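You operate a simulated robot arm through the tools that you are given. There is no shell and no other tool. Be economical: measure what you need, move in short steps, check, and stop when the job is done.

You are at the controls of a simulated two-armed robot. One attempt, no reset.

Task
Lock off the head, brush its crust away, then flush it.
Fine: the head's red mushroom button in and blue air pipe lever shut while you use the yellow brush; put it back and undo both. Set down upright: yellow brush. Where these are worked on the way, their far stop is far enough and under half their travel is too little: air pipe lever. What is to be rubbed or washed off counts as gone when no trace of it is left.

The check looks at the end state, three seconds after you hand in, the way a careful person would. Anything else that was tipped, shoved, dropped, spilled or broken makes it a failure.

Robot
Two 7-joint arms with two-finger parallel grippers on one trunk, on a base that drives. Base frame: it is fixed to the floor where the robot stands at the start and does not move with it; the origin is under the middle of the robot, x ahead of it, y to its left, z up. Units: mm, rad, N and s.
The left shoulder is at the start at [82, 179, 1256], the right one opposite. With the tool pointing down near the work surface each hand reaches from about 400 to 880 mm from the robot's upright axis, wherever it stands, measured 20 degrees to its own side. Places, roughly: air pipe lever [1100, -1200, 800]; colour dial [800, -400, 1300]; filter a handle [200, 500, 800]; filter b handle [0, 900, 800]; heater a dial [100, 600, 1000]; heater b dial [-100, 1100, 1000]; main switch [400, 300, 1200]; mixing head [900, -300, 1600]; pour mode switch [500, 100, 1200]; pump a wheel [0, 600, 400]; pump b wheel [-200, 1100, 400]; red mushroom button [500, 0, 1200]; stirrer a switch [200, 500, 1000]; stirrer b switch [0, 1000, 1000]; time dial [1000, -300, 1300]; valve a lever [200, 600, 700]. Payload 3.43 kg a hand.
The TCP of each hand is the grasp point between the finger pads, 34 mm short of the fingertips. In the tool frame z runs along the fingers and y along their closing line. The gripper opens to 128 mm. The fingers are 24 mm wide and 12 mm thick; the gripper's body (48 by 130 mm) begins 96 mm behind the TCP.
Orientation is told as [roll, pitch, yaw] about the base's x, y, z axes, in that order, counted from this pose: with the fingers straight down and closing along the base's y, the tool's x points along the base's -x, its y along +y and its z along -z.

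Tools
- The arms move only by the tool send_rows. It takes "left_increments", "right_increments" or both (then of equal length, played together; a hand with none holds still); each is a list of rows, each a list of 7 numbers: the turn, a rotation vector about the base's x, y, z in rad, then the shift along the base's x, y, z in mm, then the gripper command, from -1 (fully open) to 1 (shut), values between in proportion. In form: [[wx, wy, wz, dx, dy, dz, fingers], ...]. A call has 1 to 10 rows; each row is the pose to reach, as a shift and turn from the pose commanded when the call began. Rows are played at 5 a second. More than 50 mm and 0.15 rad between two rows, or a gripper value outside its range, and nothing of the call is played. Where a pose cannot be reached the arm comes as near as it can. A force on the tool above 90 N (or 10 N above the force at the start of the call, whichever is more), or a blocked arm, ends the call early, and 0.2 s more pass. The fingers move at their own pace (about 153 mm/s each) and stop on an object; they squeeze with about 23 N. The grip force told is the motor's: it shows also when the fingers shut on nothing. Time passes only in rows, and 0.2 s behind the last, so rows that repeat a pose let the fingers close. It gives the time, the measured TCP pose, the force on the tool (base axes), the opening and the grip force at its end, in the units of the frame above (readings bear some noise), with the torque about the TCP (base axes, N m) and any sound that the robot's microphone picked up.
- Cameras (640 x 400 px; columns grow to the right, rows downward): "scene" is now at [149.8, 32.7, 1501.6]; the picture's right is [0.16, -0.99, 0.00], its down [-0.42, -0.07, -0.90] and it looks along [0.89, 0.15, -0.43] (base axes); focal length 214 px, centre (320, 200). "left" rides on the left gripper at [76, 11, -160] in its tool frame; the picture's right is [-0.15, 0.99, 0.00], its down [-0.88, -0.13, -0.46] and it looks along [-0.45, -0.07, 0.89] (tool axes); focal length 234 px, centre (320, 200). "right" rides on the right gripper at [76, -11, -160] in its tool frame; the picture's right is [0.15, 0.99, 0.00], its down [-0.88, 0.13, -0.46] and it looks along [-0.45, 0.07, 0.89] (tool axes); focal length 234 px, centre (320, 200). There is no depth. A picture from a camera that has moved, and an enlarged one, comes with that camera's place and axes in the base frame and with its lens.
- grab_frame(camera): a new picture of that camera. It takes no simulated time.
- move_column(by): slides the trunk up (or, below 0, down) by that many mm; the arms and the scene camera ride with it, the base frame stays. It gives what a move gives, with no picture.
- base_move(legs): drives the robot by 1 to 6 legs, each [ahead, left, turn to the left] in mm, mm and rad, along the robot's own axes; the way and the turn of a leg run together, so that a leg with both is an arc; at most 1500 mm and 3.142 rad a leg. The arms and the cameras ride along, it lands a little off, and it stops where it bumps. It gives what a move gives.
- aim_head(pan, tilt): turns the head with the scene camera to pan (to the left, within 1.501 rad either way) and tilt (down, from -0.506 to 1.204), counted from straight ahead of the robot. It gives what a move gives.
- zoom(camera, box): a new picture of the part [left, top, right, bottom] of that camera's present view, enlarged. It takes no simulated time.
- close_job(): hands the job in; it is judged then, once.

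Go step by step. Nothing tells you exact positions but the pictures and the camera data: compare them with the known pose of the tool, close in by small moves and look again before you grip or let go. The budget is 120 turns and 92 pictures, counting those below and the enlarged ones. Unless the task says otherwise, let go and move clear before handing in.

The tools are called after "Request:" as name(argument=value, ...) on one line, values as JSON. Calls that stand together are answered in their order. send_rows: Moves the arms, as the interface text tells. Its arguments: {"type":"object","properties":{"left_increments":{"type":"array","items":{"type":"array","items":{"type":"number"}}},"right_increments":{"type":"array","items":{"type":"array","items":{"type":"number"}}}},"required":[]} The other tools are called the same way: move_column (by) slides the trunk up or down; base_move (legs) drives the base; aim_head (pan, tilt) turns the head that bears the scene camera; grab_frame (camera) takes a picture; zoom (camera, box) takes an enlarged picture of a part of a camera's view; close_job () hands the job in.

At the start:

```text
clock: 0.0
left_tcp_pos: [357.8, 59.4, 1410.9]
left_orientation: [-0.005, -0.064, -0.019]
left_contact_force: [0.0, -0.4, -0.6]
left_ft_torque: [0.05, 0.05, 0.02]
left_grip_width: 127.9
left_grip_force: 0.1
right_tcp_pos: [347.7, -263.7, 1404.7]
right_orientation: [-0.004, 0.005, -0.023]
right_contact_force: [1.8, 0.4, 1.0]
right_ft_torque: [-0.06, 0.14, -0.02]
right_grip_width: 128.2
right_grip_force: 0.1
trunk travel left (down, up): [-725.0, 215.0]
robot x, y, heading: [7.4, 11.0, -0.017]
head pan, tilt: [0.185, 0.438]
```

scene: 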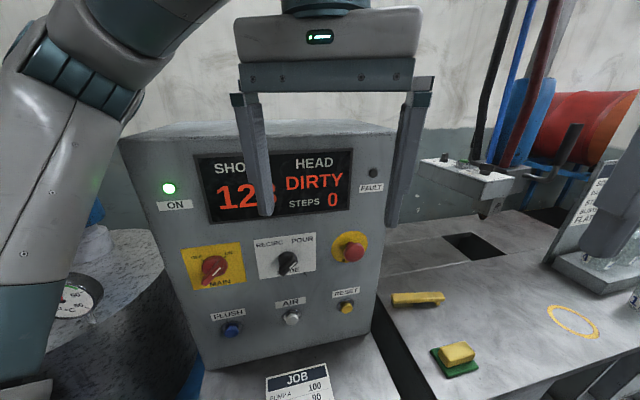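
right: 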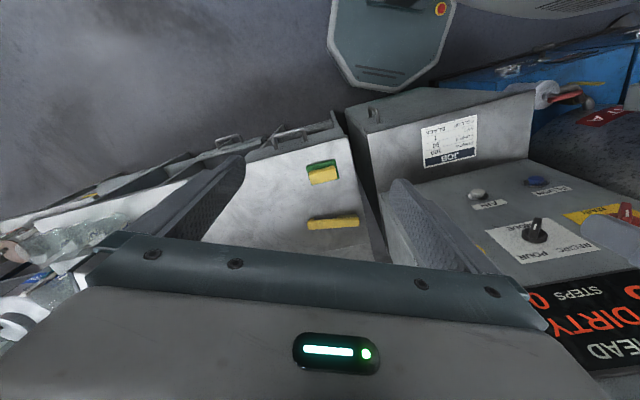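
left: 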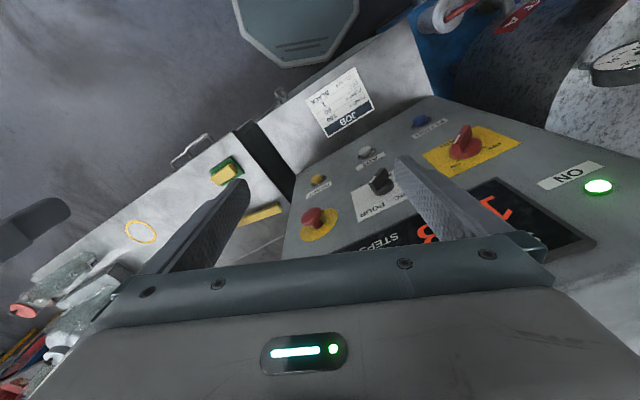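

The control panel stands ahead with the mushroom button on its right side, and the mixing head is to the right over a table. I look around to the right first.

Request:
aim_head(pan=-0.5, tilt=0.45)

Request:
grab_frame(camera="scene")

Request:
aim_head(pan=-1.1, tilt=0.5)

Request:
grab_frame(camera="scene")

```text
clock: 1.1
left_tcp_pos: [356.7, 59.2, 1408.9]
left_orientation: [-0.006, -0.085, -0.02]
left_contact_force: [0.1, 0.4, 0.4]
left_ft_torque: [0.0, 0.03, 0.04]
left_grip_width: 128.0
left_grip_force: 0.1
right_tcp_pos: [351.3, -263.8, 1395.6]
right_orientation: [-0.004, 0.006, -0.021]
right_contact_force: [0.4, 0.5, 0.9]
right_ft_torque: [0.0, -0.01, -0.01]
right_grip_width: 127.8
right_grip_force: 0.1
trunk travel left (down, up): [-725.0, 215.0]
robot x, y, heading: [1.9, 14.3, -0.027]
head pan, tilt: [-0.499, 0.45]
```

```text
88 pictures are left
camera scene: at [142.0, -28.9, 1493.6], right [-0.5, -0.87, 0.01], down [-0.38, 0.21, -0.9], along [0.78, -0.45, -0.44], focal length 214 px, centre (320, 200)
```

scene: 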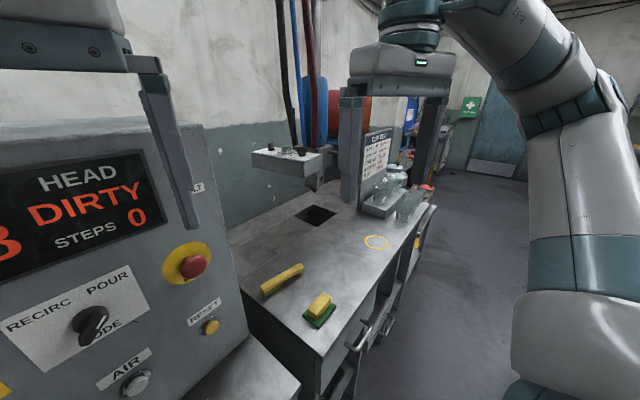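

```text
clock: 2.1
left_tcp_pos: [356.7, 59.1, 1409.1]
left_orientation: [-0.006, -0.085, -0.021]
left_contact_force: [0.8, 0.3, -0.4]
left_ft_torque: [0.03, 0.01, 0.01]
left_grip_width: 127.7
left_grip_force: 0.0
right_tcp_pos: [351.0, -264.7, 1395.7]
right_orientation: [-0.003, 0.004, -0.022]
right_contact_force: [0.1, 0.4, -0.2]
right_ft_torque: [-0.03, 0.01, 0.02]
right_grip_width: 127.9
right_grip_force: 0.1
trunk travel left (down, up): [-725.0, 215.0]
robot x, y, heading: [2.8, 14.3, -0.021]
head pan, tilt: [-1.1, 0.499]
```

```text
87 pictures are left
camera scene: at [101.3, -65.3, 1489.4], right [-0.9, -0.44, 0.01], down [-0.21, 0.43, -0.88], along [0.38, -0.79, -0.48], focal length 214 px, centre (320, 200)
```

scene: 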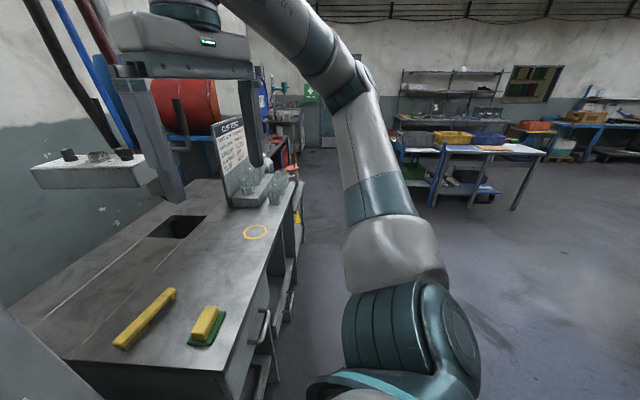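

Now closer looks at the table and the head area.

Request:
aim_head(pan=-0.6, tilt=0.3)

Request:
zoom(camera="scene", box=[200, 60, 500, 260])

Request:
zoom(camera="scene", box=[220, 240, 420, 380])

```text
clock: 3.0
left_tcp_pos: [355.6, 59.2, 1412.0]
left_orientation: [-0.005, -0.085, -0.019]
left_contact_force: [0.5, -0.6, 0.0]
left_ft_torque: [0.01, 0.02, -0.02]
left_grip_width: 128.0
left_grip_force: 0.2
right_tcp_pos: [350.6, -265.7, 1395.4]
right_orientation: [-0.003, 0.003, -0.021]
right_contact_force: [-0.1, 0.2, -0.1]
right_ft_torque: [0.04, 0.01, 0.03]
right_grip_width: 128.2
right_grip_force: 0.1
trunk travel left (down, up): [-725.0, 215.0]
robot x, y, heading: [2.3, 10.5, -0.021]
head pan, tilt: [-0.6, 0.3]
```

```text
2.00 times, centred on (350, 160) of scene
camera zoom: at [137.0, -37.9, 1507.4], right [-0.58, -0.81, 0.01], down [-0.24, 0.17, -0.95], along [0.78, -0.56, -0.3], focal length 429 px, centre (260, 280)
```

zoom: 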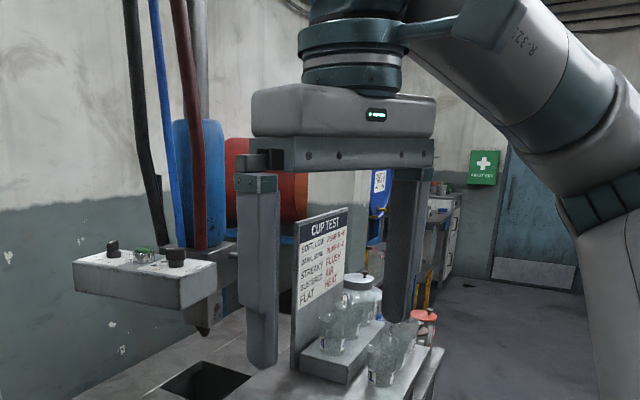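

```text
2.86 times, centred on (320, 310) of scene
camera zoom: at [137.0, -37.9, 1507.4], right [-0.58, -0.81, 0.01], down [-0.24, 0.17, -0.95], along [0.78, -0.56, -0.3], focal length 613 px, centre (320, -114)
```

zoom: 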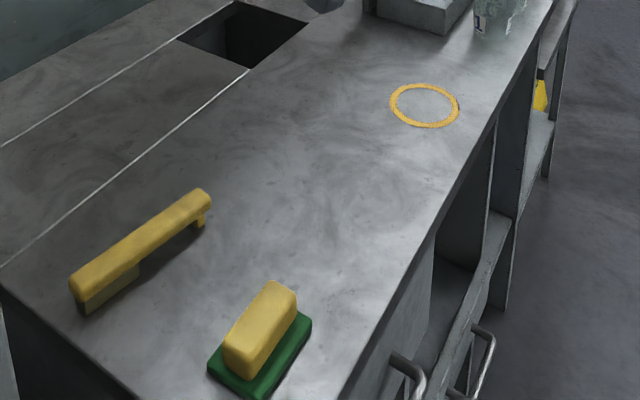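

The brush (long yellow handle) lies bristles down on a table near (600,-170,~990), the panel and table are turned about 0.38 rad left of my x-axis. I back off a little and turn to face the cell squarely.

Request:
base_move(legs=[[-140, -55, 0], [0, 0, 0.4]])

Request:
aim_head(pan=-0.3, tilt=0.5)

Request:
grab_frame(camera="scene")

```text
clock: 4.2
left_tcp_pos: [285.2, 48.2, 1399.5]
left_orientation: [0.001, -0.071, -0.135]
left_contact_force: [-0.8, 0.6, 0.1]
left_ft_torque: [-0.09, -0.06, -0.04]
left_grip_width: 127.9
left_grip_force: 0.1
right_tcp_pos: [244.7, -266.9, 1389.9]
right_orientation: [-0.006, -0.001, -0.125]
right_contact_force: [-0.1, -0.2, 1.0]
right_ft_torque: [-0.1, -0.02, -0.02]
right_grip_width: 128.0
right_grip_force: 0.1
trunk travel left (down, up): [-725.0, 215.0]
robot x, y, heading: [-64.4, 40.1, -0.131]
head pan, tilt: [-0.6, 0.3]
stopped in leg 1: the robot was blocked; the commanded pose is now the measured one
```

```text
clock: 5.0
left_tcp_pos: [286.3, 43.9, 1399.8]
left_orientation: [0.004, -0.069, -0.135]
left_contact_force: [-0.2, 0.9, 1.0]
left_ft_torque: [-0.01, 0.0, -0.02]
left_grip_width: 127.9
left_grip_force: 0.2
right_tcp_pos: [245.3, -271.8, 1389.9]
right_orientation: [-0.002, 0.0, -0.127]
right_contact_force: [-0.6, -0.7, -0.5]
right_ft_torque: [0.03, -0.04, 0.01]
right_grip_width: 127.9
right_grip_force: 0.1
trunk travel left (down, up): [-725.0, 215.0]
robot x, y, heading: [-59.8, 40.8, -0.132]
head pan, tilt: [-0.3, 0.499]
```

```text
84 pictures are left
camera scene: at [70.4, -0.1, 1483.9], right [-0.42, -0.91, 0.0], down [-0.43, 0.2, -0.88], along [0.8, -0.37, -0.48], focal length 214 px, centre (320, 200)
```

scene: 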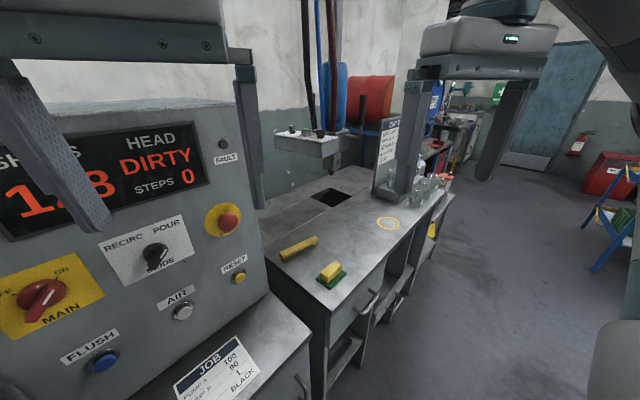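

Something blocked the base behind or on the right; I look to both sides before driving on.

Request:
aim_head(pan=-1.5, tilt=1.0)

Request:
grab_frame(camera="scene")

Request:
aim_head(pan=1.5, tilt=0.9)

Request:
grab_frame(camera="scene")

```text
clock: 6.4
left_tcp_pos: [286.0, 43.7, 1399.9]
left_orientation: [0.006, -0.07, -0.136]
left_contact_force: [0.1, -0.4, -0.4]
left_ft_torque: [0.0, 0.01, 0.04]
left_grip_width: 128.1
left_grip_force: 0.1
right_tcp_pos: [245.9, -272.2, 1389.6]
right_orientation: [-0.003, 0.003, -0.128]
right_contact_force: [0.4, -0.4, -0.2]
right_ft_torque: [-0.01, 0.0, 0.01]
right_grip_width: 127.8
right_grip_force: 0.0
trunk travel left (down, up): [-725.0, 215.0]
robot x, y, heading: [-60.6, 45.6, -0.131]
head pan, tilt: [-1.499, 1.0]
```

```text
83 pictures are left
camera scene: at [-15.9, -32.7, 1442.7], right [-1.0, 0.06, 0.0], down [0.05, 0.84, -0.54], along [-0.03, -0.54, -0.84], focal length 214 px, centre (320, 200)
```

scene: 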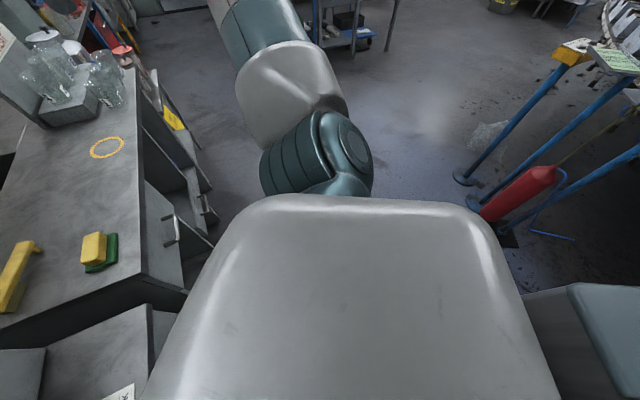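

```text
clock: 9.0
left_tcp_pos: [287.0, 43.6, 1398.8]
left_orientation: [0.005, -0.069, -0.135]
left_contact_force: [0.7, 0.3, 0.3]
left_ft_torque: [-0.01, 0.0, 0.02]
left_grip_width: 128.0
left_grip_force: 0.0
right_tcp_pos: [247.1, -271.3, 1390.6]
right_orientation: [-0.004, 0.001, -0.125]
right_contact_force: [0.0, -0.9, -0.1]
right_ft_torque: [0.03, 0.01, -0.01]
right_grip_width: 128.0
right_grip_force: 0.1
trunk travel left (down, up): [-725.0, 215.0]
robot x, y, heading: [-63.5, 43.2, -0.127]
head pan, tilt: [1.499, 0.901]
```

```text
82 pictures are left
camera scene: at [3.0, 111.0, 1450.0], right [0.98, -0.2, 0.0], down [-0.16, -0.77, -0.62], along [0.12, 0.61, -0.78], focal length 214 px, centre (320, 200)
```

scene: 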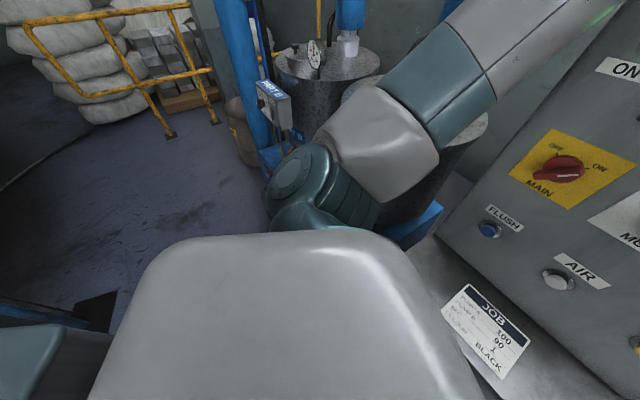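

No obstacle is visible at the sides, so it is right behind the base. I try a small step ahead and then turning in place.

Request:
base_move(legs=[[15, 0, 0.25]])

Request:
aim_head(pan=-1.5, tilt=0.5)

Request:
grab_frame(camera="scene")

```text
clock: 10.2
left_tcp_pos: [292.8, 113.4, 1397.3]
left_orientation: [0.013, -0.062, 0.075]
left_contact_force: [-0.7, 0.5, 0.0]
left_ft_torque: [0.03, 0.0, -0.04]
left_grip_width: 128.1
left_grip_force: 0.1
right_tcp_pos: [320.3, -200.6, 1389.8]
right_orientation: [-0.001, 0.002, 0.09]
right_contact_force: [0.6, -0.4, -0.3]
right_ft_torque: [-0.02, 0.01, 0.0]
right_grip_width: 127.8
right_grip_force: 0.0
trunk travel left (down, up): [-725.0, 215.0]
robot x, y, heading: [-45.5, 40.1, 0.081]
head pan, tilt: [1.499, 0.901]
stopped in leg 1: the robot was blocked; the commanded pose is now the measured one
```

```text
clock: 12.8
left_tcp_pos: [293.3, 112.7, 1396.3]
left_orientation: [0.011, -0.065, 0.074]
left_contact_force: [0.7, -0.7, 0.1]
left_ft_torque: [-0.03, 0.0, 0.0]
left_grip_width: 128.2
left_grip_force: 0.1
right_tcp_pos: [320.4, -200.8, 1389.0]
right_orientation: [-0.001, 0.001, 0.091]
right_contact_force: [0.1, 0.0, -0.1]
right_ft_torque: [-0.03, -0.01, 0.04]
right_grip_width: 128.1
right_grip_force: 0.0
trunk travel left (down, up): [-725.0, 215.0]
robot x, y, heading: [-51.9, 45.0, 0.083]
head pan, tilt: [-1.499, 0.499]
```

```text
81 pictures are left
camera scene: at [17.9, -45.8, 1483.5], right [-0.99, -0.16, 0.0], down [-0.08, 0.47, -0.88], along [0.14, -0.87, -0.48], focal length 214 px, centre (320, 200)
```

scene: 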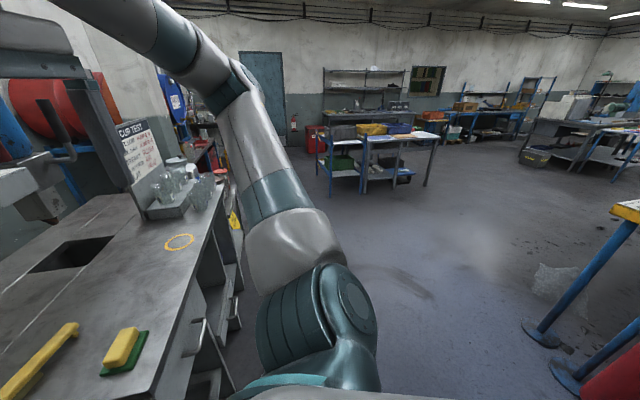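

Turning left is blocked too, which points to something at the right rear. I pitch the right hand backward to use its camera as a rear view.

Request:
send_rows(right_increments=[[0, 0.15, 0, 0, -25, 0, -1], [0, 0.3, 0, 0, -50, 0, -1], [0, 0.45, 0, 0, -75, 0, -1], [0, 0.6, 0, 0, -100, 0, -1], [0, 0.75, 0, 0, -125, 0, -1], [0, 0.9, 0, 0, -150, 0, -1], [0, 1.05, 0, 0, -175, 0, -1], [0, 1.2, 0, 0, -200, 0, -1]])

Request:
grab_frame(camera="right")

```text
clock: 14.7
left_tcp_pos: [291.7, 113.2, 1397.9]
left_orientation: [0.012, -0.064, 0.076]
left_contact_force: [-0.4, 0.6, 0.5]
left_ft_torque: [-0.01, 0.01, -0.01]
left_grip_width: 128.2
left_grip_force: 0.1
right_tcp_pos: [266.0, -253.6, 1284.8]
right_orientation: [0.233, 1.193, 0.255]
right_contact_force: [-0.5, 0.4, 0.3]
right_ft_torque: [0.02, 0.01, -0.03]
right_grip_width: 127.9
right_grip_force: 0.1
right hand out of reach, approached as far as the arm can: row 4, 5, 6, 7, 8
trunk travel left (down, up): [-725.0, 215.0]
robot x, y, heading: [-48.4, 42.2, 0.091]
head pan, tilt: [-1.499, 0.499]
```

```text
80 pictures are left
camera right: at [387.2, -270.9, 1412.0], right [-0.09, 0.97, 0.22], down [0.74, 0.21, -0.64], along [-0.67, 0.11, -0.73], focal length 234 px, centre (320, 200)
```

right: 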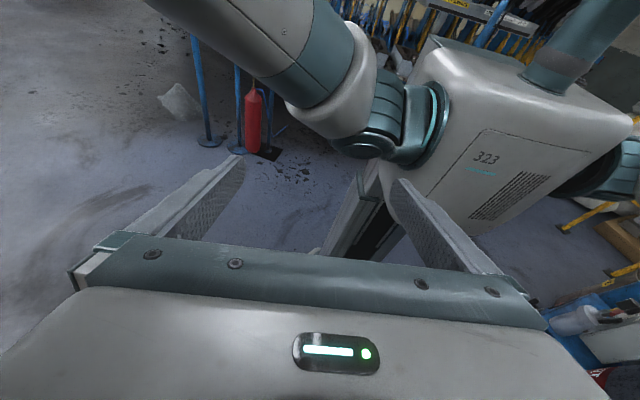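

The rear looks free, with only the far stand behind. I bring the hand back and test a sideways drive to the right instead, along the table.

Request:
send_rows(right_increments=[[0, -0.15, 0, 0, 0, 0, -1], [0, -0.3, 0, 0, 25, 0, -1], [0, -0.45, 0, 0, 25, 0, -1], [0, -0.6, 0, 0, 50, 0, -1], [0, -0.75, 0, 0, 50, 0, -1], [0, -0.9, 0, 0, 50, 0, -1], [0, -1.05, 0, 0, 50, 0, -1], [0, -1.2, 0, 0, 50, 0, -1]])

Request:
base_move(legs=[[0, -200, 0]])

```text
clock: 16.4
left_tcp_pos: [292.7, 112.3, 1397.5]
left_orientation: [0.011, -0.066, 0.076]
left_contact_force: [0.0, -1.3, 0.7]
left_ft_torque: [-0.01, 0.01, 0.01]
left_grip_width: 128.1
left_grip_force: 0.1
right_tcp_pos: [266.9, -201.4, 1286.4]
right_orientation: [-0.002, 0.0, 0.09]
right_contact_force: [-0.4, -0.1, 0.3]
right_ft_torque: [0.01, -0.02, -0.01]
right_grip_width: 128.1
right_grip_force: 0.0
trunk travel left (down, up): [-725.0, 215.0]
robot x, y, heading: [-47.8, 45.3, 0.093]
head pan, tilt: [-1.499, 0.499]
```

```text
clock: 18.0
left_tcp_pos: [308.4, -76.7, 1398.5]
left_orientation: [0.007, -0.066, 0.076]
left_contact_force: [-0.8, 0.7, 0.2]
left_ft_torque: [-0.02, -0.01, 0.03]
left_grip_width: 128.0
left_grip_force: 0.1
right_tcp_pos: [282.0, -392.5, 1286.2]
right_orientation: [-0.007, 0.0, 0.094]
right_contact_force: [0.9, 0.2, -0.7]
right_ft_torque: [-0.01, 0.01, 0.01]
right_grip_width: 128.1
right_grip_force: 0.1
trunk travel left (down, up): [-725.0, 215.0]
robot x, y, heading: [-34.0, -154.5, 0.085]
head pan, tilt: [-1.499, 0.499]
```

Rightward is free, so the obstacle is on the left. Now I back up and turn left here.

Request:
base_move(legs=[[-80, -20, 0], [0, 0, 0.28]])

Request:
aim_head(pan=0, tilt=0.5)

Request:
grab_frame(camera="scene")

```text
clock: 20.0
left_tcp_pos: [197.3, -16.4, 1398.2]
left_orientation: [0.009, -0.065, 0.355]
left_contact_force: [-0.5, -0.1, 0.4]
left_ft_torque: [0.01, 0.06, -0.04]
left_grip_width: 128.0
left_grip_force: 0.0
right_tcp_pos: [259.2, -326.6, 1286.6]
right_orientation: [-0.003, 0.001, 0.372]
right_contact_force: [-0.8, 1.0, -0.4]
right_ft_torque: [0.02, 0.06, 0.0]
right_grip_width: 128.1
right_grip_force: 0.1
trunk travel left (down, up): [-725.0, 215.0]
robot x, y, heading: [-111.8, -180.1, 0.374]
head pan, tilt: [-1.499, 0.499]
```

```text
clock: 21.6
left_tcp_pos: [197.2, -16.2, 1397.7]
left_orientation: [0.009, -0.067, 0.357]
left_contact_force: [-0.8, 0.5, 0.0]
left_ft_torque: [0.02, 0.0, -0.01]
left_grip_width: 128.1
left_grip_force: 0.2
right_tcp_pos: [259.2, -326.3, 1287.6]
right_orientation: [-0.005, 0.002, 0.374]
right_contact_force: [-0.1, -1.3, -0.4]
right_ft_torque: [-0.04, 0.01, -0.01]
right_grip_width: 128.0
right_grip_force: 0.1
trunk travel left (down, up): [-725.0, 215.0]
robot x, y, heading: [-106.2, -181.5, 0.369]
head pan, tilt: [0.0, 0.499]
```

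```text
79 pictures are left
camera scene: at [23.0, -130.0, 1483.8], right [0.36, -0.93, 0.0], down [-0.45, -0.17, -0.88], along [0.82, 0.32, -0.48], focal length 214 px, centre (320, 200)
```

scene: 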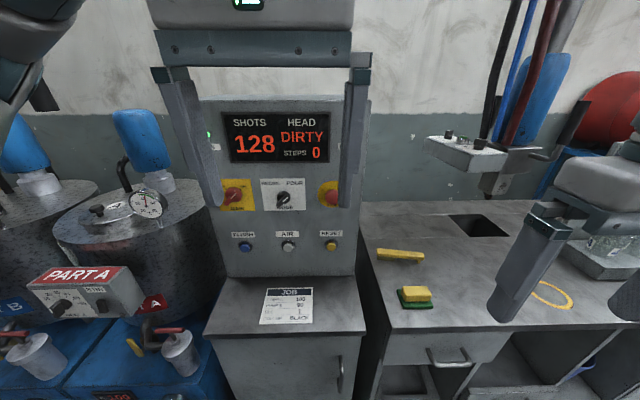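

I now face the cell squarely: the mushroom button is at about (515, 30, 1215), RESET below it at about (534, 32, 1020). I turn the right hand horizontal, pointing at the panel, with fingers shut.

Request:
send_rows(right_increments=[[0.054, -0.137, 0, 12, 10, -8, 0], [0.108, -0.274, 0, 24, 20, -16, 1], [0.161, -0.41, 0, 36, 30, -24, 1], [0.215, -0.547, 0, 48, 40, -32, 1], [0.269, -0.684, 0, 60, 60, -40, 1], [0.323, -0.82, 0, 70, 90, -48, 1], [0.376, -0.957, 0, 80, 120, -56, 1], [0.43, -1.094, 0, 85, 150, -64, 1], [0.484, -1.23, 0, 90, 180, -72, 1], [0.538, -1.367, 0, 95, 220, -72, 1]])

Request:
grab_frame(camera="scene")

```text
clock: 23.8
left_tcp_pos: [192.2, -10.4, 1397.9]
left_orientation: [0.004, -0.067, 0.357]
left_contact_force: [-0.3, 0.2, -0.5]
left_ft_torque: [-0.07, -0.1, 0.0]
left_grip_width: 127.9
left_grip_force: 0.2
right_tcp_pos: [387.7, -6.2, 1213.4]
right_orientation: [-0.026, -1.473, 0.395]
right_contact_force: [-0.3, 0.1, 0.2]
right_ft_torque: [-0.03, -0.04, -0.08]
right_grip_width: 0.0
right_grip_force: 22.8
right hand out of reach, approached as far as the arm can: row 3, 4, 5, 6, 7, 8, 9, 10
trunk travel left (down, up): [-725.0, 215.0]
robot x, y, heading: [-109.5, -182.2, 0.367]
head pan, tilt: [0.0, 0.499]
```

```text
78 pictures are left
camera scene: at [18.2, -125.3, 1484.0], right [0.36, -0.93, 0.0], down [-0.44, -0.18, -0.88], along [0.82, 0.32, -0.48], focal length 214 px, centre (320, 200)
```

scene: 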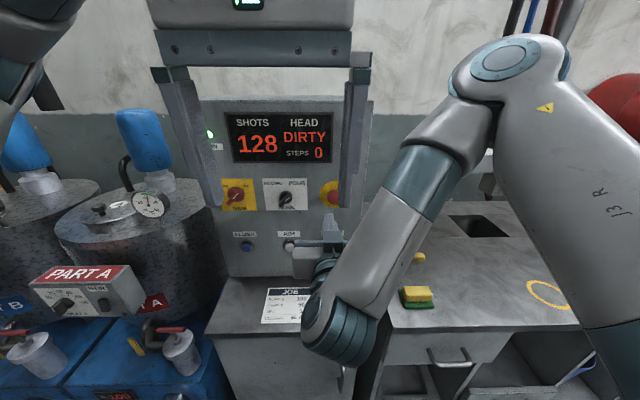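

The tip is nearly in line with the button; I shift 12 mm right, level it and move in 40 mm, then look.

Request:
send_rows(right_increments=[[0.018, -0.047, 0, 10, -9, 1, 1], [0.036, -0.093, 0, 25, -4, 2, 1], [0.036, -0.093, 0, 41, 2, 2, 1]])

Request:
zoom(camera="scene", box=[240, 150, 400, 250])

Request:
grab_frame(camera="right")

```text
clock: 24.6
left_tcp_pos: [198.2, -16.8, 1397.2]
left_orientation: [0.011, -0.065, 0.356]
left_contact_force: [-1.0, -0.7, -1.7]
left_ft_torque: [0.01, -0.03, -0.01]
left_grip_width: 128.0
left_grip_force: 0.1
right_tcp_pos: [433.3, -7.5, 1214.5]
right_orientation: [0.552, -1.569, -0.179]
right_contact_force: [0.5, -0.6, -0.3]
right_ft_torque: [-0.03, -0.01, 0.0]
right_grip_width: 0.0
right_grip_force: 22.9
right hand out of reach, approached as far as the arm can: row 1
trunk travel left (down, up): [-725.0, 215.0]
robot x, y, heading: [-106.1, -178.4, 0.369]
head pan, tilt: [0.0, 0.499]
```

```text
4.00 times, centred on (320, 200) of scene
camera zoom: at [24.2, -130.5, 1483.7], right [0.36, -0.93, 0.0], down [-0.45, -0.17, -0.88], along [0.82, 0.32, -0.48], focal length 858 px, centre (320, 200)
```

zoom: 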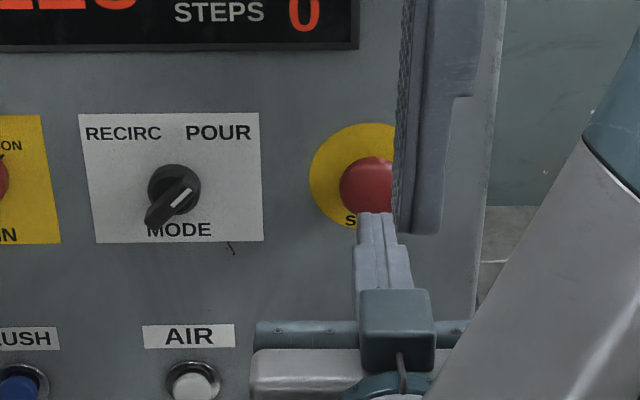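

```text
76 pictures are left
camera right: at [287.6, -76.1, 1138.9], right [-0.36, 0.92, -0.14], down [-0.47, -0.04, 0.88], along [0.81, 0.38, 0.45], focal length 234 px, centre (320, 200)
```

right: 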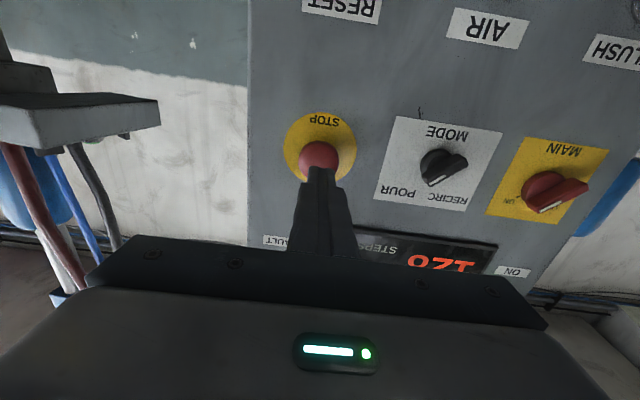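

The fingertips are well in line with the STOP button. I push forward gently.

Request:
send_rows(right_increments=[[0, 0, 0, 14, 5, 0, 1], [0, 0, 0, 28, 10, 0, 1], [0, 0, 0, 37, 14, 0, 1], [0, 0, 0, 46, 18, 0, 1], [0, 0, 0, 56, 22, 0, 1], [0, 0, 0, 65, 25, 0, 1]])

Request:
grab_frame(camera="right")

```text
clock: 26.0
left_tcp_pos: [182.6, -23.3, 1401.8]
left_orientation: [0.009, -0.077, 0.358]
left_contact_force: [0.2, -0.4, 0.0]
left_ft_torque: [0.01, -0.02, 0.0]
left_grip_width: 127.8
left_grip_force: 0.0
right_tcp_pos: [480.4, 11.9, 1216.9]
right_orientation: [-0.507, -1.562, 0.885]
right_contact_force: [-76.1, -31.7, -26.8]
right_ft_torque: [-0.15, 0.96, -0.28]
right_grip_width: 0.0
right_grip_force: 22.7
trunk travel left (down, up): [-725.0, 215.0]
robot x, y, heading: [-111.7, -182.7, 0.371]
head pan, tilt: [0.0, 0.499]
```

```text
75 pictures are left
camera right: at [335.0, -58.1, 1141.5], right [-0.37, 0.92, -0.15], down [-0.47, -0.04, 0.88], along [0.8, 0.4, 0.44], focal length 234 px, centre (320, 200)
```

right: 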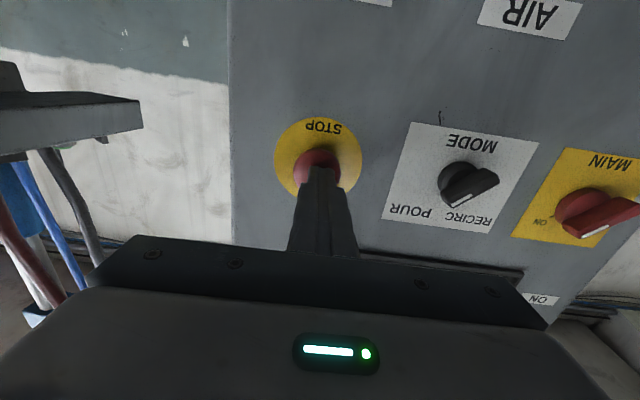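

Firm contact of about 85 N and the button seems pushed in. I back off and check that it stays in and what the display says.

Request:
send_rows(right_increments=[[0, 0, 0, -28, -11, 0, 1], [0, 0, 0, -65, -25, 0, 1], [0, 0, 0, -100, -45, 0, 1], [0, 0, 0, -130, -70, 0, 1]])

Request:
zoom(camera="scene", box=[200, 90, 400, 260])

Request:
grab_frame(camera="right")

```text
clock: 27.0
left_tcp_pos: [199.6, -13.8, 1397.4]
left_orientation: [0.007, -0.065, 0.359]
left_contact_force: [1.2, -0.3, -0.1]
left_ft_torque: [-0.02, 0.04, 0.0]
left_grip_width: 128.2
left_grip_force: 0.0
right_tcp_pos: [389.6, -8.6, 1209.2]
right_orientation: [0.1, -1.566, 0.27]
right_contact_force: [0.4, 1.2, 0.6]
right_ft_torque: [0.02, -0.01, -0.04]
right_grip_width: 0.0
right_grip_force: 22.0
right hand out of reach, approached as far as the arm can: row 3, 4
trunk travel left (down, up): [-725.0, 215.0]
robot x, y, heading: [-110.2, -179.1, 0.373]
head pan, tilt: [0.0, 0.499]
```

```text
2.35 times, centred on (300, 175) of scene
camera zoom: at [24.7, -127.2, 1483.5], right [0.36, -0.93, 0.0], down [-0.45, -0.17, -0.88], along [0.82, 0.32, -0.48], focal length 505 px, centre (367, 259)
```

zoom: 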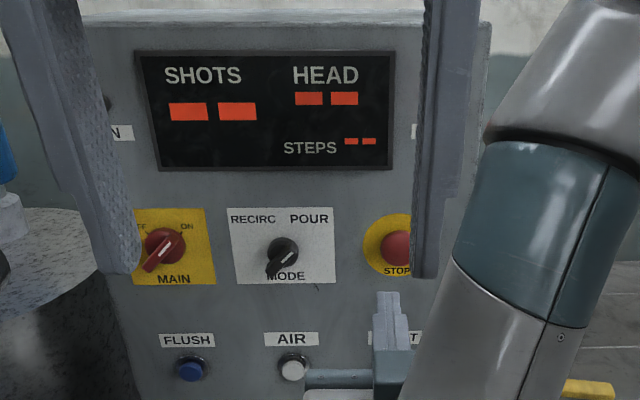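

```text
73 pictures are left
camera right: at [243.8, -75.9, 1134.0], right [-0.36, 0.92, -0.15], down [-0.47, -0.04, 0.88], along [0.81, 0.38, 0.45], focal length 234 px, centre (320, 200)
```

right: 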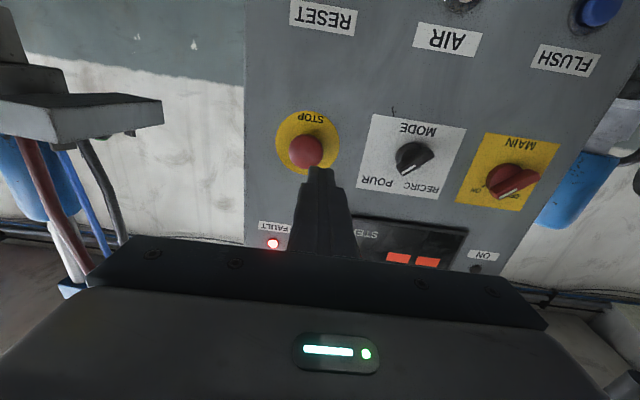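

The button is latched in (FAULT lit, display dashed). I bring the right hand back to tool-down and then drive right to find the air lever.

Request:
send_rows(right_increments=[[-0.054, 0.137, 0, -12, -30, 8, 1], [-0.108, 0.274, 0, -24, -60, 16, 1], [-0.161, 0.41, 0, -36, -90, 24, 1], [-0.215, 0.547, 0, -48, -130, 32, 1], [-0.269, 0.684, 0, -60, -170, 40, 1], [-0.323, 0.82, 0, -75, -210, 48, 1], [-0.376, 0.957, 0, -90, -250, 56, 1], [-0.43, 1.094, 0, -105, -280, 64, 1], [-0.484, 1.23, 0, -120, -300, 80, 1], [-0.538, 1.367, 0, -130, -320, 100, 1]])

Request:
base_move(legs=[[0, -700, 0]])

Request:
aim_head(pan=-0.5, tilt=0.4)

Request:
grab_frame(camera="scene")

```text
clock: 27.9
left_tcp_pos: [198.9, -24.6, 1407.9]
left_orientation: [-0.033, -0.078, 0.369]
left_contact_force: [-0.4, 2.4, 0.2]
left_ft_torque: [0.06, -0.02, 0.11]
left_grip_width: 126.7
left_grip_force: 0.1
right_tcp_pos: [374.6, -54.0, 1253.0]
right_orientation: [-0.03, -1.094, 0.4]
right_contact_force: [0.0, -0.3, -0.6]
right_ft_torque: [-0.02, -0.01, 0.04]
right_grip_width: 0.0
right_grip_force: 23.1
right hand out of reach, approached as far as the arm can: row 1, 2, 3, 4
trunk travel left (down, up): [-725.0, 215.0]
robot x, y, heading: [-110.2, -183.0, 0.372]
head pan, tilt: [0.0, 0.499]
stopped in row 4 (left hand): the force on the tool passed its limit at 117 N (the readings are from after the stop); the commanded pose is now the measured one
```

```text
clock: 31.7
left_tcp_pos: [451.5, -665.3, 1408.6]
left_orientation: [-0.037, -0.076, 0.378]
left_contact_force: [0.1, 0.6, 2.4]
left_ft_torque: [-0.14, -0.09, 0.08]
left_grip_width: 127.7
left_grip_force: 0.1
right_tcp_pos: [628.0, -693.5, 1251.9]
right_orientation: [-0.033, -1.093, 0.413]
right_contact_force: [0.3, 0.0, -0.2]
right_ft_torque: [0.01, -0.02, 0.01]
right_grip_width: 0.2
right_grip_force: 22.8
trunk travel left (down, up): [-725.0, 215.0]
robot x, y, heading: [146.3, -828.7, 0.379]
head pan, tilt: [0.0, 0.499]
```

```text
clock: 32.7
left_tcp_pos: [452.0, -666.1, 1408.3]
left_orientation: [-0.034, -0.077, 0.375]
left_contact_force: [0.9, 1.4, 1.4]
left_ft_torque: [-0.09, -0.08, 0.0]
left_grip_width: 128.0
left_grip_force: 0.1
right_tcp_pos: [627.9, -694.7, 1252.8]
right_orientation: [-0.032, -1.092, 0.412]
right_contact_force: [-0.7, -0.3, 0.1]
right_ft_torque: [-0.03, 0.02, -0.04]
right_grip_width: 0.0
right_grip_force: 22.9
trunk travel left (down, up): [-725.0, 215.0]
robot x, y, heading: [147.2, -828.6, 0.375]
head pan, tilt: [-0.499, 0.4]
```

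```text
72 pictures are left
camera scene: at [283.0, -820.2, 1492.9], right [-0.12, -0.99, 0.0], down [-0.39, 0.05, -0.92], along [0.91, -0.11, -0.39], focal length 214 px, centre (320, 200)
```

scene: 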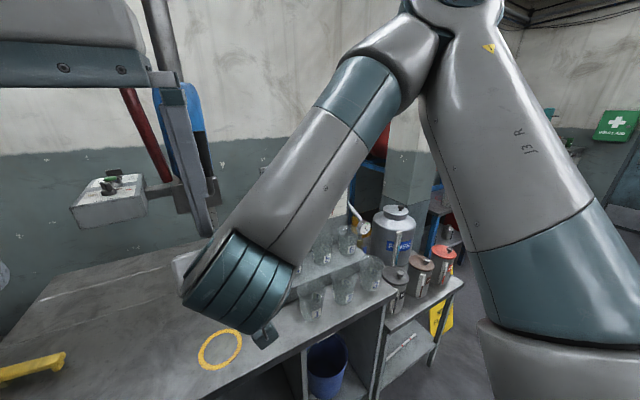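

The right forearm brushed the left hand on the way out, but nothing else was touched. I spread the hands apart and finish turning the right hand down, keeping high above the cups.

Request:
send_rows(left_increments=[[0, 0, 0, -12, 30, 0, -1], [0, 0, 0, -24, 60, 0, -1], [0, 0, 0, -36, 90, 0, -1], [0, 0, 0, -48, 120, 0, -1], [0, 0, 0, -55, 140, 0, -1], [0, 0, 0, -55, 140, 0, -1], [0, 0, 0, -55, 140, 0, -1], [0, 0, 0, -55, 140, 0, -1]], right_increments=[[0, 0, 0, 0, -10, 30, 1], [0, 0, 0, 10, -40, 50, 1], [-0.05, 0.127, 0, 10, -70, 60, 1], [-0.1, 0.255, 0, 10, -100, 70, 1], [-0.15, 0.382, 0, 10, -130, 80, 1], [-0.2, 0.51, 0, 10, -160, 80, 1], [-0.25, 0.637, 0, 10, -190, 80, 1], [-0.3, 0.765, 0, 10, -220, 80, 1]])

Request:
grab_frame(camera="scene")

```text
clock: 34.5
left_tcp_pos: [396.5, -527.1, 1407.9]
left_orientation: [-0.035, -0.076, 0.378]
left_contact_force: [0.3, -0.2, -0.1]
left_ft_torque: [0.03, -0.01, 0.01]
left_grip_width: 128.0
left_grip_force: 0.1
right_tcp_pos: [639.3, -917.1, 1332.1]
right_orientation: [-0.004, -0.271, 0.392]
right_contact_force: [-0.6, 0.6, -0.6]
right_ft_torque: [0.03, 0.0, 0.01]
right_grip_width: 0.2
right_grip_force: 23.1
right hand out of reach, approached as far as the arm can: row 2
trunk travel left (down, up): [-725.0, 215.0]
robot x, y, heading: [147.3, -825.2, 0.375]
head pan, tilt: [-0.499, 0.4]
```

```text
71 pictures are left
camera scene: at [282.7, -822.0, 1493.0], right [-0.12, -0.99, 0.0], down [-0.39, 0.05, -0.92], along [0.91, -0.11, -0.39], focal length 214 px, centre (320, 200)
```

scene: 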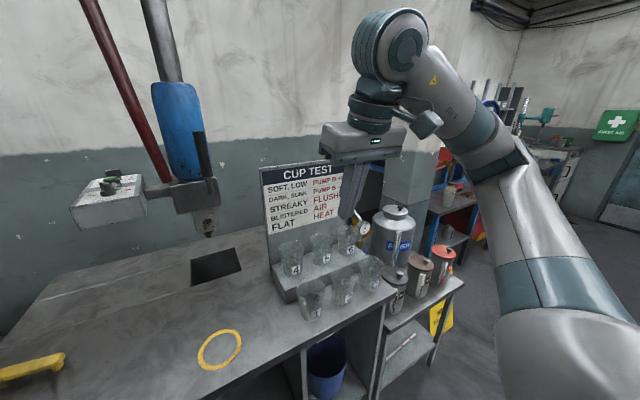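

I drive further right to see past the cups toward the pipe with the air lever.

Request:
base_move(legs=[[0, -500, 0]])

Request:
aim_head(pan=-0.1, tilt=0.55)

Request:
grab_frame(camera="scene")

```text
clock: 37.4
left_tcp_pos: [580.9, -989.9, 1407.6]
left_orientation: [-0.038, -0.078, 0.379]
left_contact_force: [-0.4, 0.0, 0.7]
left_ft_torque: [0.03, 0.0, -0.01]
left_grip_width: 128.1
left_grip_force: 0.1
right_tcp_pos: [824.0, -1379.4, 1331.6]
right_orientation: [-0.005, -0.27, 0.394]
right_contact_force: [0.4, -1.3, -0.5]
right_ft_torque: [-0.01, -0.01, 0.02]
right_grip_width: 0.1
right_grip_force: 22.7
trunk travel left (down, up): [-725.0, 215.0]
robot x, y, heading: [328.6, -1296.6, 0.379]
head pan, tilt: [-0.499, 0.4]
```

```text
clock: 38.3
left_tcp_pos: [581.7, -991.4, 1408.2]
left_orientation: [-0.036, -0.076, 0.382]
left_contact_force: [0.3, 0.2, -0.2]
left_ft_torque: [-0.01, -0.03, 0.0]
left_grip_width: 128.0
left_grip_force: 0.1
right_tcp_pos: [824.5, -1381.1, 1332.6]
right_orientation: [-0.005, -0.271, 0.394]
right_contact_force: [-0.6, -0.1, -0.3]
right_ft_torque: [0.0, 0.01, 0.0]
right_grip_width: 0.1
right_grip_force: 22.6
trunk travel left (down, up): [-725.0, 215.0]
robot x, y, heading: [328.8, -1291.8, 0.377]
head pan, tilt: [-0.099, 0.55]
```

```text
70 pictures are left
camera scene: at [462.5, -1250.3, 1479.3], right [0.28, -0.96, 0.0], down [-0.5, -0.14, -0.85], along [0.82, 0.24, -0.52], focal length 214 px, centre (320, 200)
```

scene: 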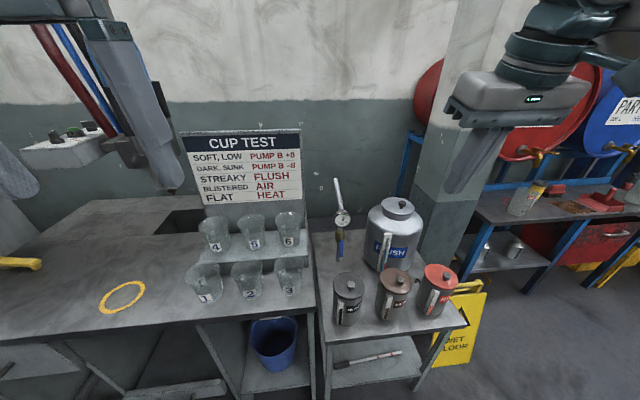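

Request:
zoom(camera="scene", box=[280, 150, 480, 290])

```text
2.86 times, centred on (380, 220) of scene
camera zoom: at [462.5, -1250.3, 1479.3], right [0.28, -0.96, 0.0], down [-0.5, -0.14, -0.85], along [0.82, 0.24, -0.52], focal length 613 px, centre (149, 143)
```

zoom: 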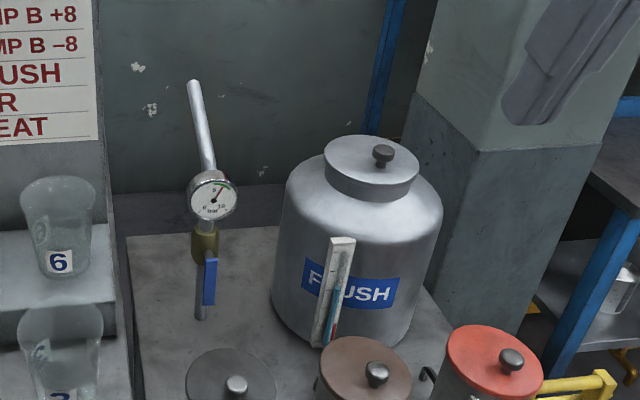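

I see the air pipe: a vertical pipe with gauge, brass valve and a blue lever hanging down along the pipe (open). I bring the right hand above and in front of it for a second view.

Request:
send_rows(right_increments=[[-0.02, 0.05, 0, 30, 26, -16, 1], [-0.04, 0.1, 0, 60, 52, -32, 1], [-0.06, 0.15, 0, 90, 78, -48, 1], [-0.08, 0.2, 0, 120, 104, -64, 1], [-0.1, 0.25, 0, 150, 130, -80, 1]])

Request:
grab_frame(camera="right")

Request:
grab_frame(camera="scene")

```text
clock: 39.5
left_tcp_pos: [582.7, -987.9, 1408.1]
left_orientation: [-0.037, -0.075, 0.382]
left_contact_force: [0.3, 0.0, -0.3]
left_ft_torque: [-0.05, 0.03, 0.0]
left_grip_width: 127.9
left_grip_force: 0.0
right_tcp_pos: [975.8, -1248.1, 1250.9]
right_orientation: [-0.003, -0.002, 0.393]
right_contact_force: [0.9, 0.9, 0.4]
right_ft_torque: [-0.04, 0.03, 0.01]
right_grip_width: 0.1
right_grip_force: 23.0
trunk travel left (down, up): [-725.0, 215.0]
robot x, y, heading: [336.0, -1290.0, 0.378]
head pan, tilt: [-0.099, 0.55]
```

```text
68 pictures are left
camera right: at [909.0, -1286.9, 1409.9], right [-0.51, 0.86, 0.0], down [0.76, 0.46, 0.46], along [0.39, 0.23, -0.89], focal length 234 px, centre (320, 200)
```

right: 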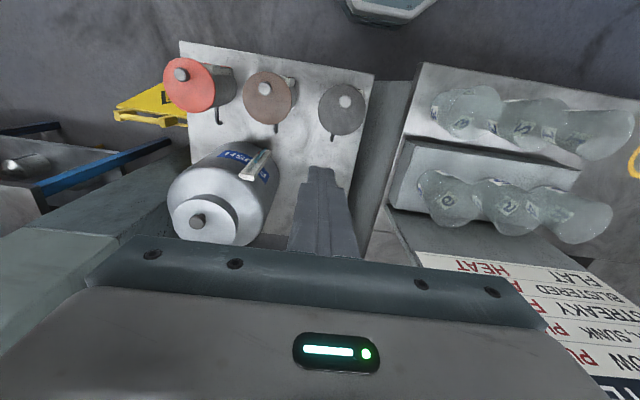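

```text
67 pictures are left
camera scene: at [463.9, -1248.1, 1479.0], right [0.28, -0.96, 0.0], down [-0.5, -0.15, -0.85], along [0.82, 0.23, -0.52], focal length 214 px, centre (320, 200)
```

scene: 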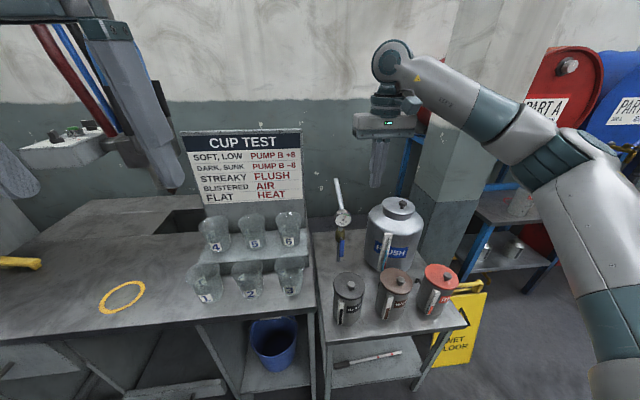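

The fingers hide the lever in the hand's view; I shift the hand right to uncover it.

Request:
send_rows(right_increments=[[0, 0, 0, 6, -40, 0, 1], [0, 0, 0, 12, -80, 0, 1], [0, 0, 0, 20, -120, 0, 1]])

Request:
grab_frame(camera="right")

```text
clock: 40.3
left_tcp_pos: [579.5, -992.5, 1408.6]
left_orientation: [-0.036, -0.079, 0.381]
left_contact_force: [0.2, -0.2, 0.0]
left_ft_torque: [0.01, -0.01, -0.01]
left_grip_width: 128.1
left_grip_force: 0.0
right_tcp_pos: [994.5, -1372.4, 1252.4]
right_orientation: [0.001, -0.001, 0.396]
right_contact_force: [0.1, 0.4, 0.3]
right_ft_torque: [0.02, 0.0, -0.02]
right_grip_width: 0.0
right_grip_force: 22.6
trunk travel left (down, up): [-725.0, 215.0]
robot x, y, heading: [328.9, -1293.5, 0.378]
head pan, tilt: [-0.099, 0.55]
```

```text
66 pictures are left
camera right: at [926.9, -1411.7, 1411.9], right [-0.52, 0.86, 0.0], down [0.76, 0.46, 0.46], along [0.39, 0.24, -0.89], focal length 234 px, centre (320, 200)
```

right: 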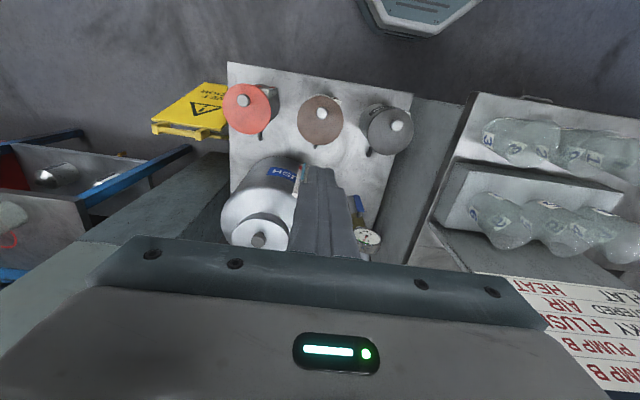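

Triangulated: valve pivot about (1165,-1131,879), blue lever hanging to about z 755, gauge at (1151,-1140,965), FLUSH can close on the right. I bring the closed fingers, pitched forward, just in front and right of the lever, still high.

Request:
send_rows(right_increments=[[0.03, -0.076, 0, 14, 30, -5, 1], [0.06, -0.152, 0, 28, 60, -15, 1], [0.09, -0.228, 0, 42, 90, -40, 1], [0.12, -0.304, 0, 56, 120, -75, 1], [0.15, -0.38, 0, 70, 140, -115, 1], [0.18, -0.456, 0, 75, 145, -155, 1], [0.19, -0.484, 0, 75, 145, -190, 1]])

Request:
grab_frame(camera="right")

Request:
zoom(camera="scene", box=[280, 150, 480, 290])

```text
clock: 41.9
left_tcp_pos: [580.7, -990.5, 1407.8]
left_orientation: [-0.034, -0.077, 0.38]
left_contact_force: [0.4, -0.2, 0.1]
left_ft_torque: [-0.01, 0.02, 0.0]
left_grip_width: 128.2
left_grip_force: 0.1
right_tcp_pos: [1070.9, -1225.1, 1062.6]
right_orientation: [-0.013, -0.523, 0.4]
right_contact_force: [-0.3, -0.9, -1.0]
right_ft_torque: [0.0, 0.01, 0.02]
right_grip_width: 0.2
right_grip_force: 22.9
trunk travel left (down, up): [-725.0, 215.0]
robot x, y, heading: [328.1, -1291.1, 0.382]
head pan, tilt: [-0.099, 0.55]
```

```text
65 pictures are left
camera right: at [939.0, -1289.8, 1162.2], right [-0.49, 0.87, -0.08], down [0.44, 0.33, 0.83], along [0.75, 0.38, -0.55], focal length 234 px, centre (320, 200)
```

right: 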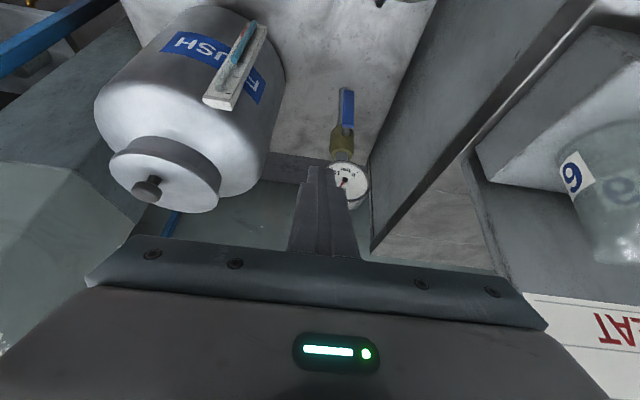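

```text
2.86 times, centred on (380, 220) of scene
camera zoom: at [463.1, -1250.2, 1479.2], right [0.28, -0.96, 0.0], down [-0.5, -0.14, -0.85], along [0.82, 0.24, -0.52], focal length 613 px, centre (149, 143)
```

zoom: 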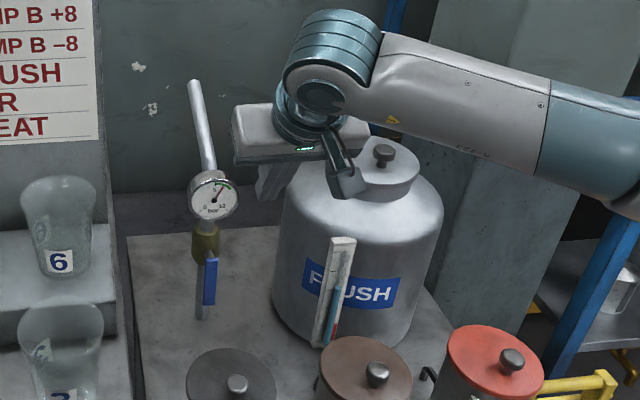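

Request:
zoom(camera="right", box=[280, 70, 440, 210])

```text
2.86 times, centred on (360, 140) of right
camera zoom: at [939.0, -1289.8, 1162.2], right [-0.49, 0.87, -0.08], down [0.44, 0.33, 0.83], along [0.75, 0.38, -0.55], focal length 669 px, centre (206, 371)
```

zoom: 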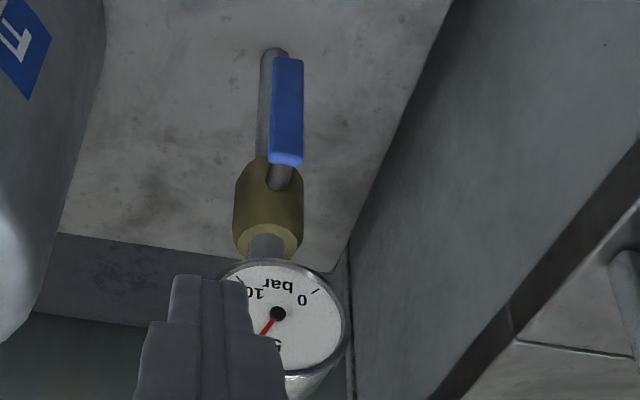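

The handle is blue, 20 mm wide, at about (1159,-1139) from z 734 to 834, with the pipe some 25 mm behind it. I descend to its right side along a slant, stopping short to check.

Request:
send_rows(right_increments=[[0, 0, 0, 14, 6, -40, 1], [0, 0, 0, 28, 12, -80, 1], [0, 0, 0, 42, 18, -120, 1], [0, 0, 0, 56, 24, -160, 1], [0, 0, 0, 70, 30, -200, 1]])

Request:
grab_frame(camera="right")

Request:
zoom(camera="scene", box=[280, 150, 480, 290])

```text
clock: 43.1
left_tcp_pos: [582.2, -989.7, 1407.6]
left_orientation: [-0.036, -0.079, 0.382]
left_contact_force: [0.4, 0.2, 0.3]
left_ft_torque: [0.0, 0.03, 0.0]
left_grip_width: 128.1
left_grip_force: 0.1
right_tcp_pos: [1138.9, -1196.4, 860.8]
right_orientation: [-0.014, -0.52, 0.396]
right_contact_force: [0.5, 1.4, 0.0]
right_ft_torque: [-0.05, 0.05, 0.04]
right_grip_width: 0.3
right_grip_force: 22.9
trunk travel left (down, up): [-725.0, 215.0]
robot x, y, heading: [328.6, -1295.2, 0.381]
head pan, tilt: [-0.099, 0.55]
```

```text
62 pictures are left
camera right: at [1008.6, -1259.5, 961.7], right [-0.49, 0.87, -0.08], down [0.44, 0.33, 0.83], along [0.75, 0.37, -0.55], focal length 234 px, centre (320, 200)
```

right: 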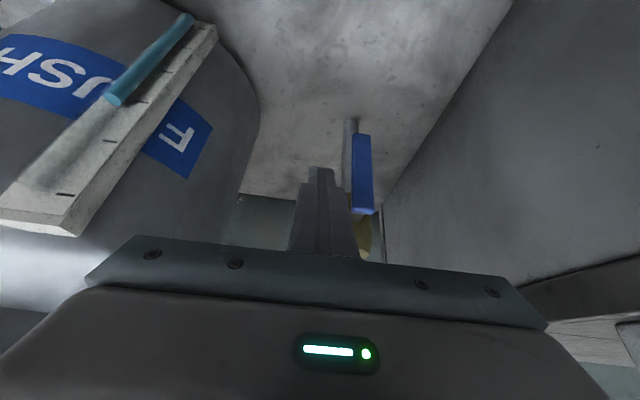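

```text
2.86 times, centred on (380, 220) of scene
camera zoom: at [463.4, -1249.4, 1479.1], right [0.28, -0.96, 0.0], down [-0.5, -0.14, -0.85], along [0.82, 0.24, -0.52], focal length 613 px, centre (149, 143)
```

zoom: 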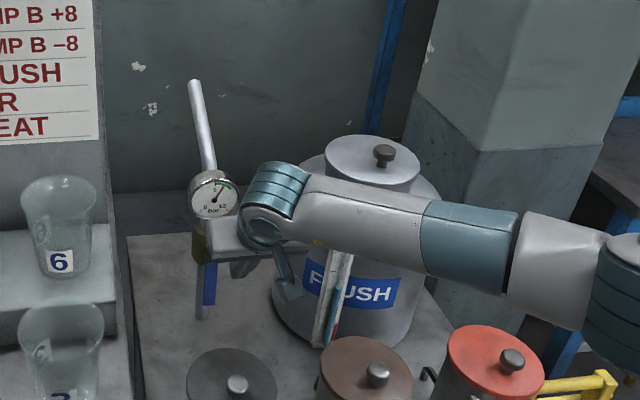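

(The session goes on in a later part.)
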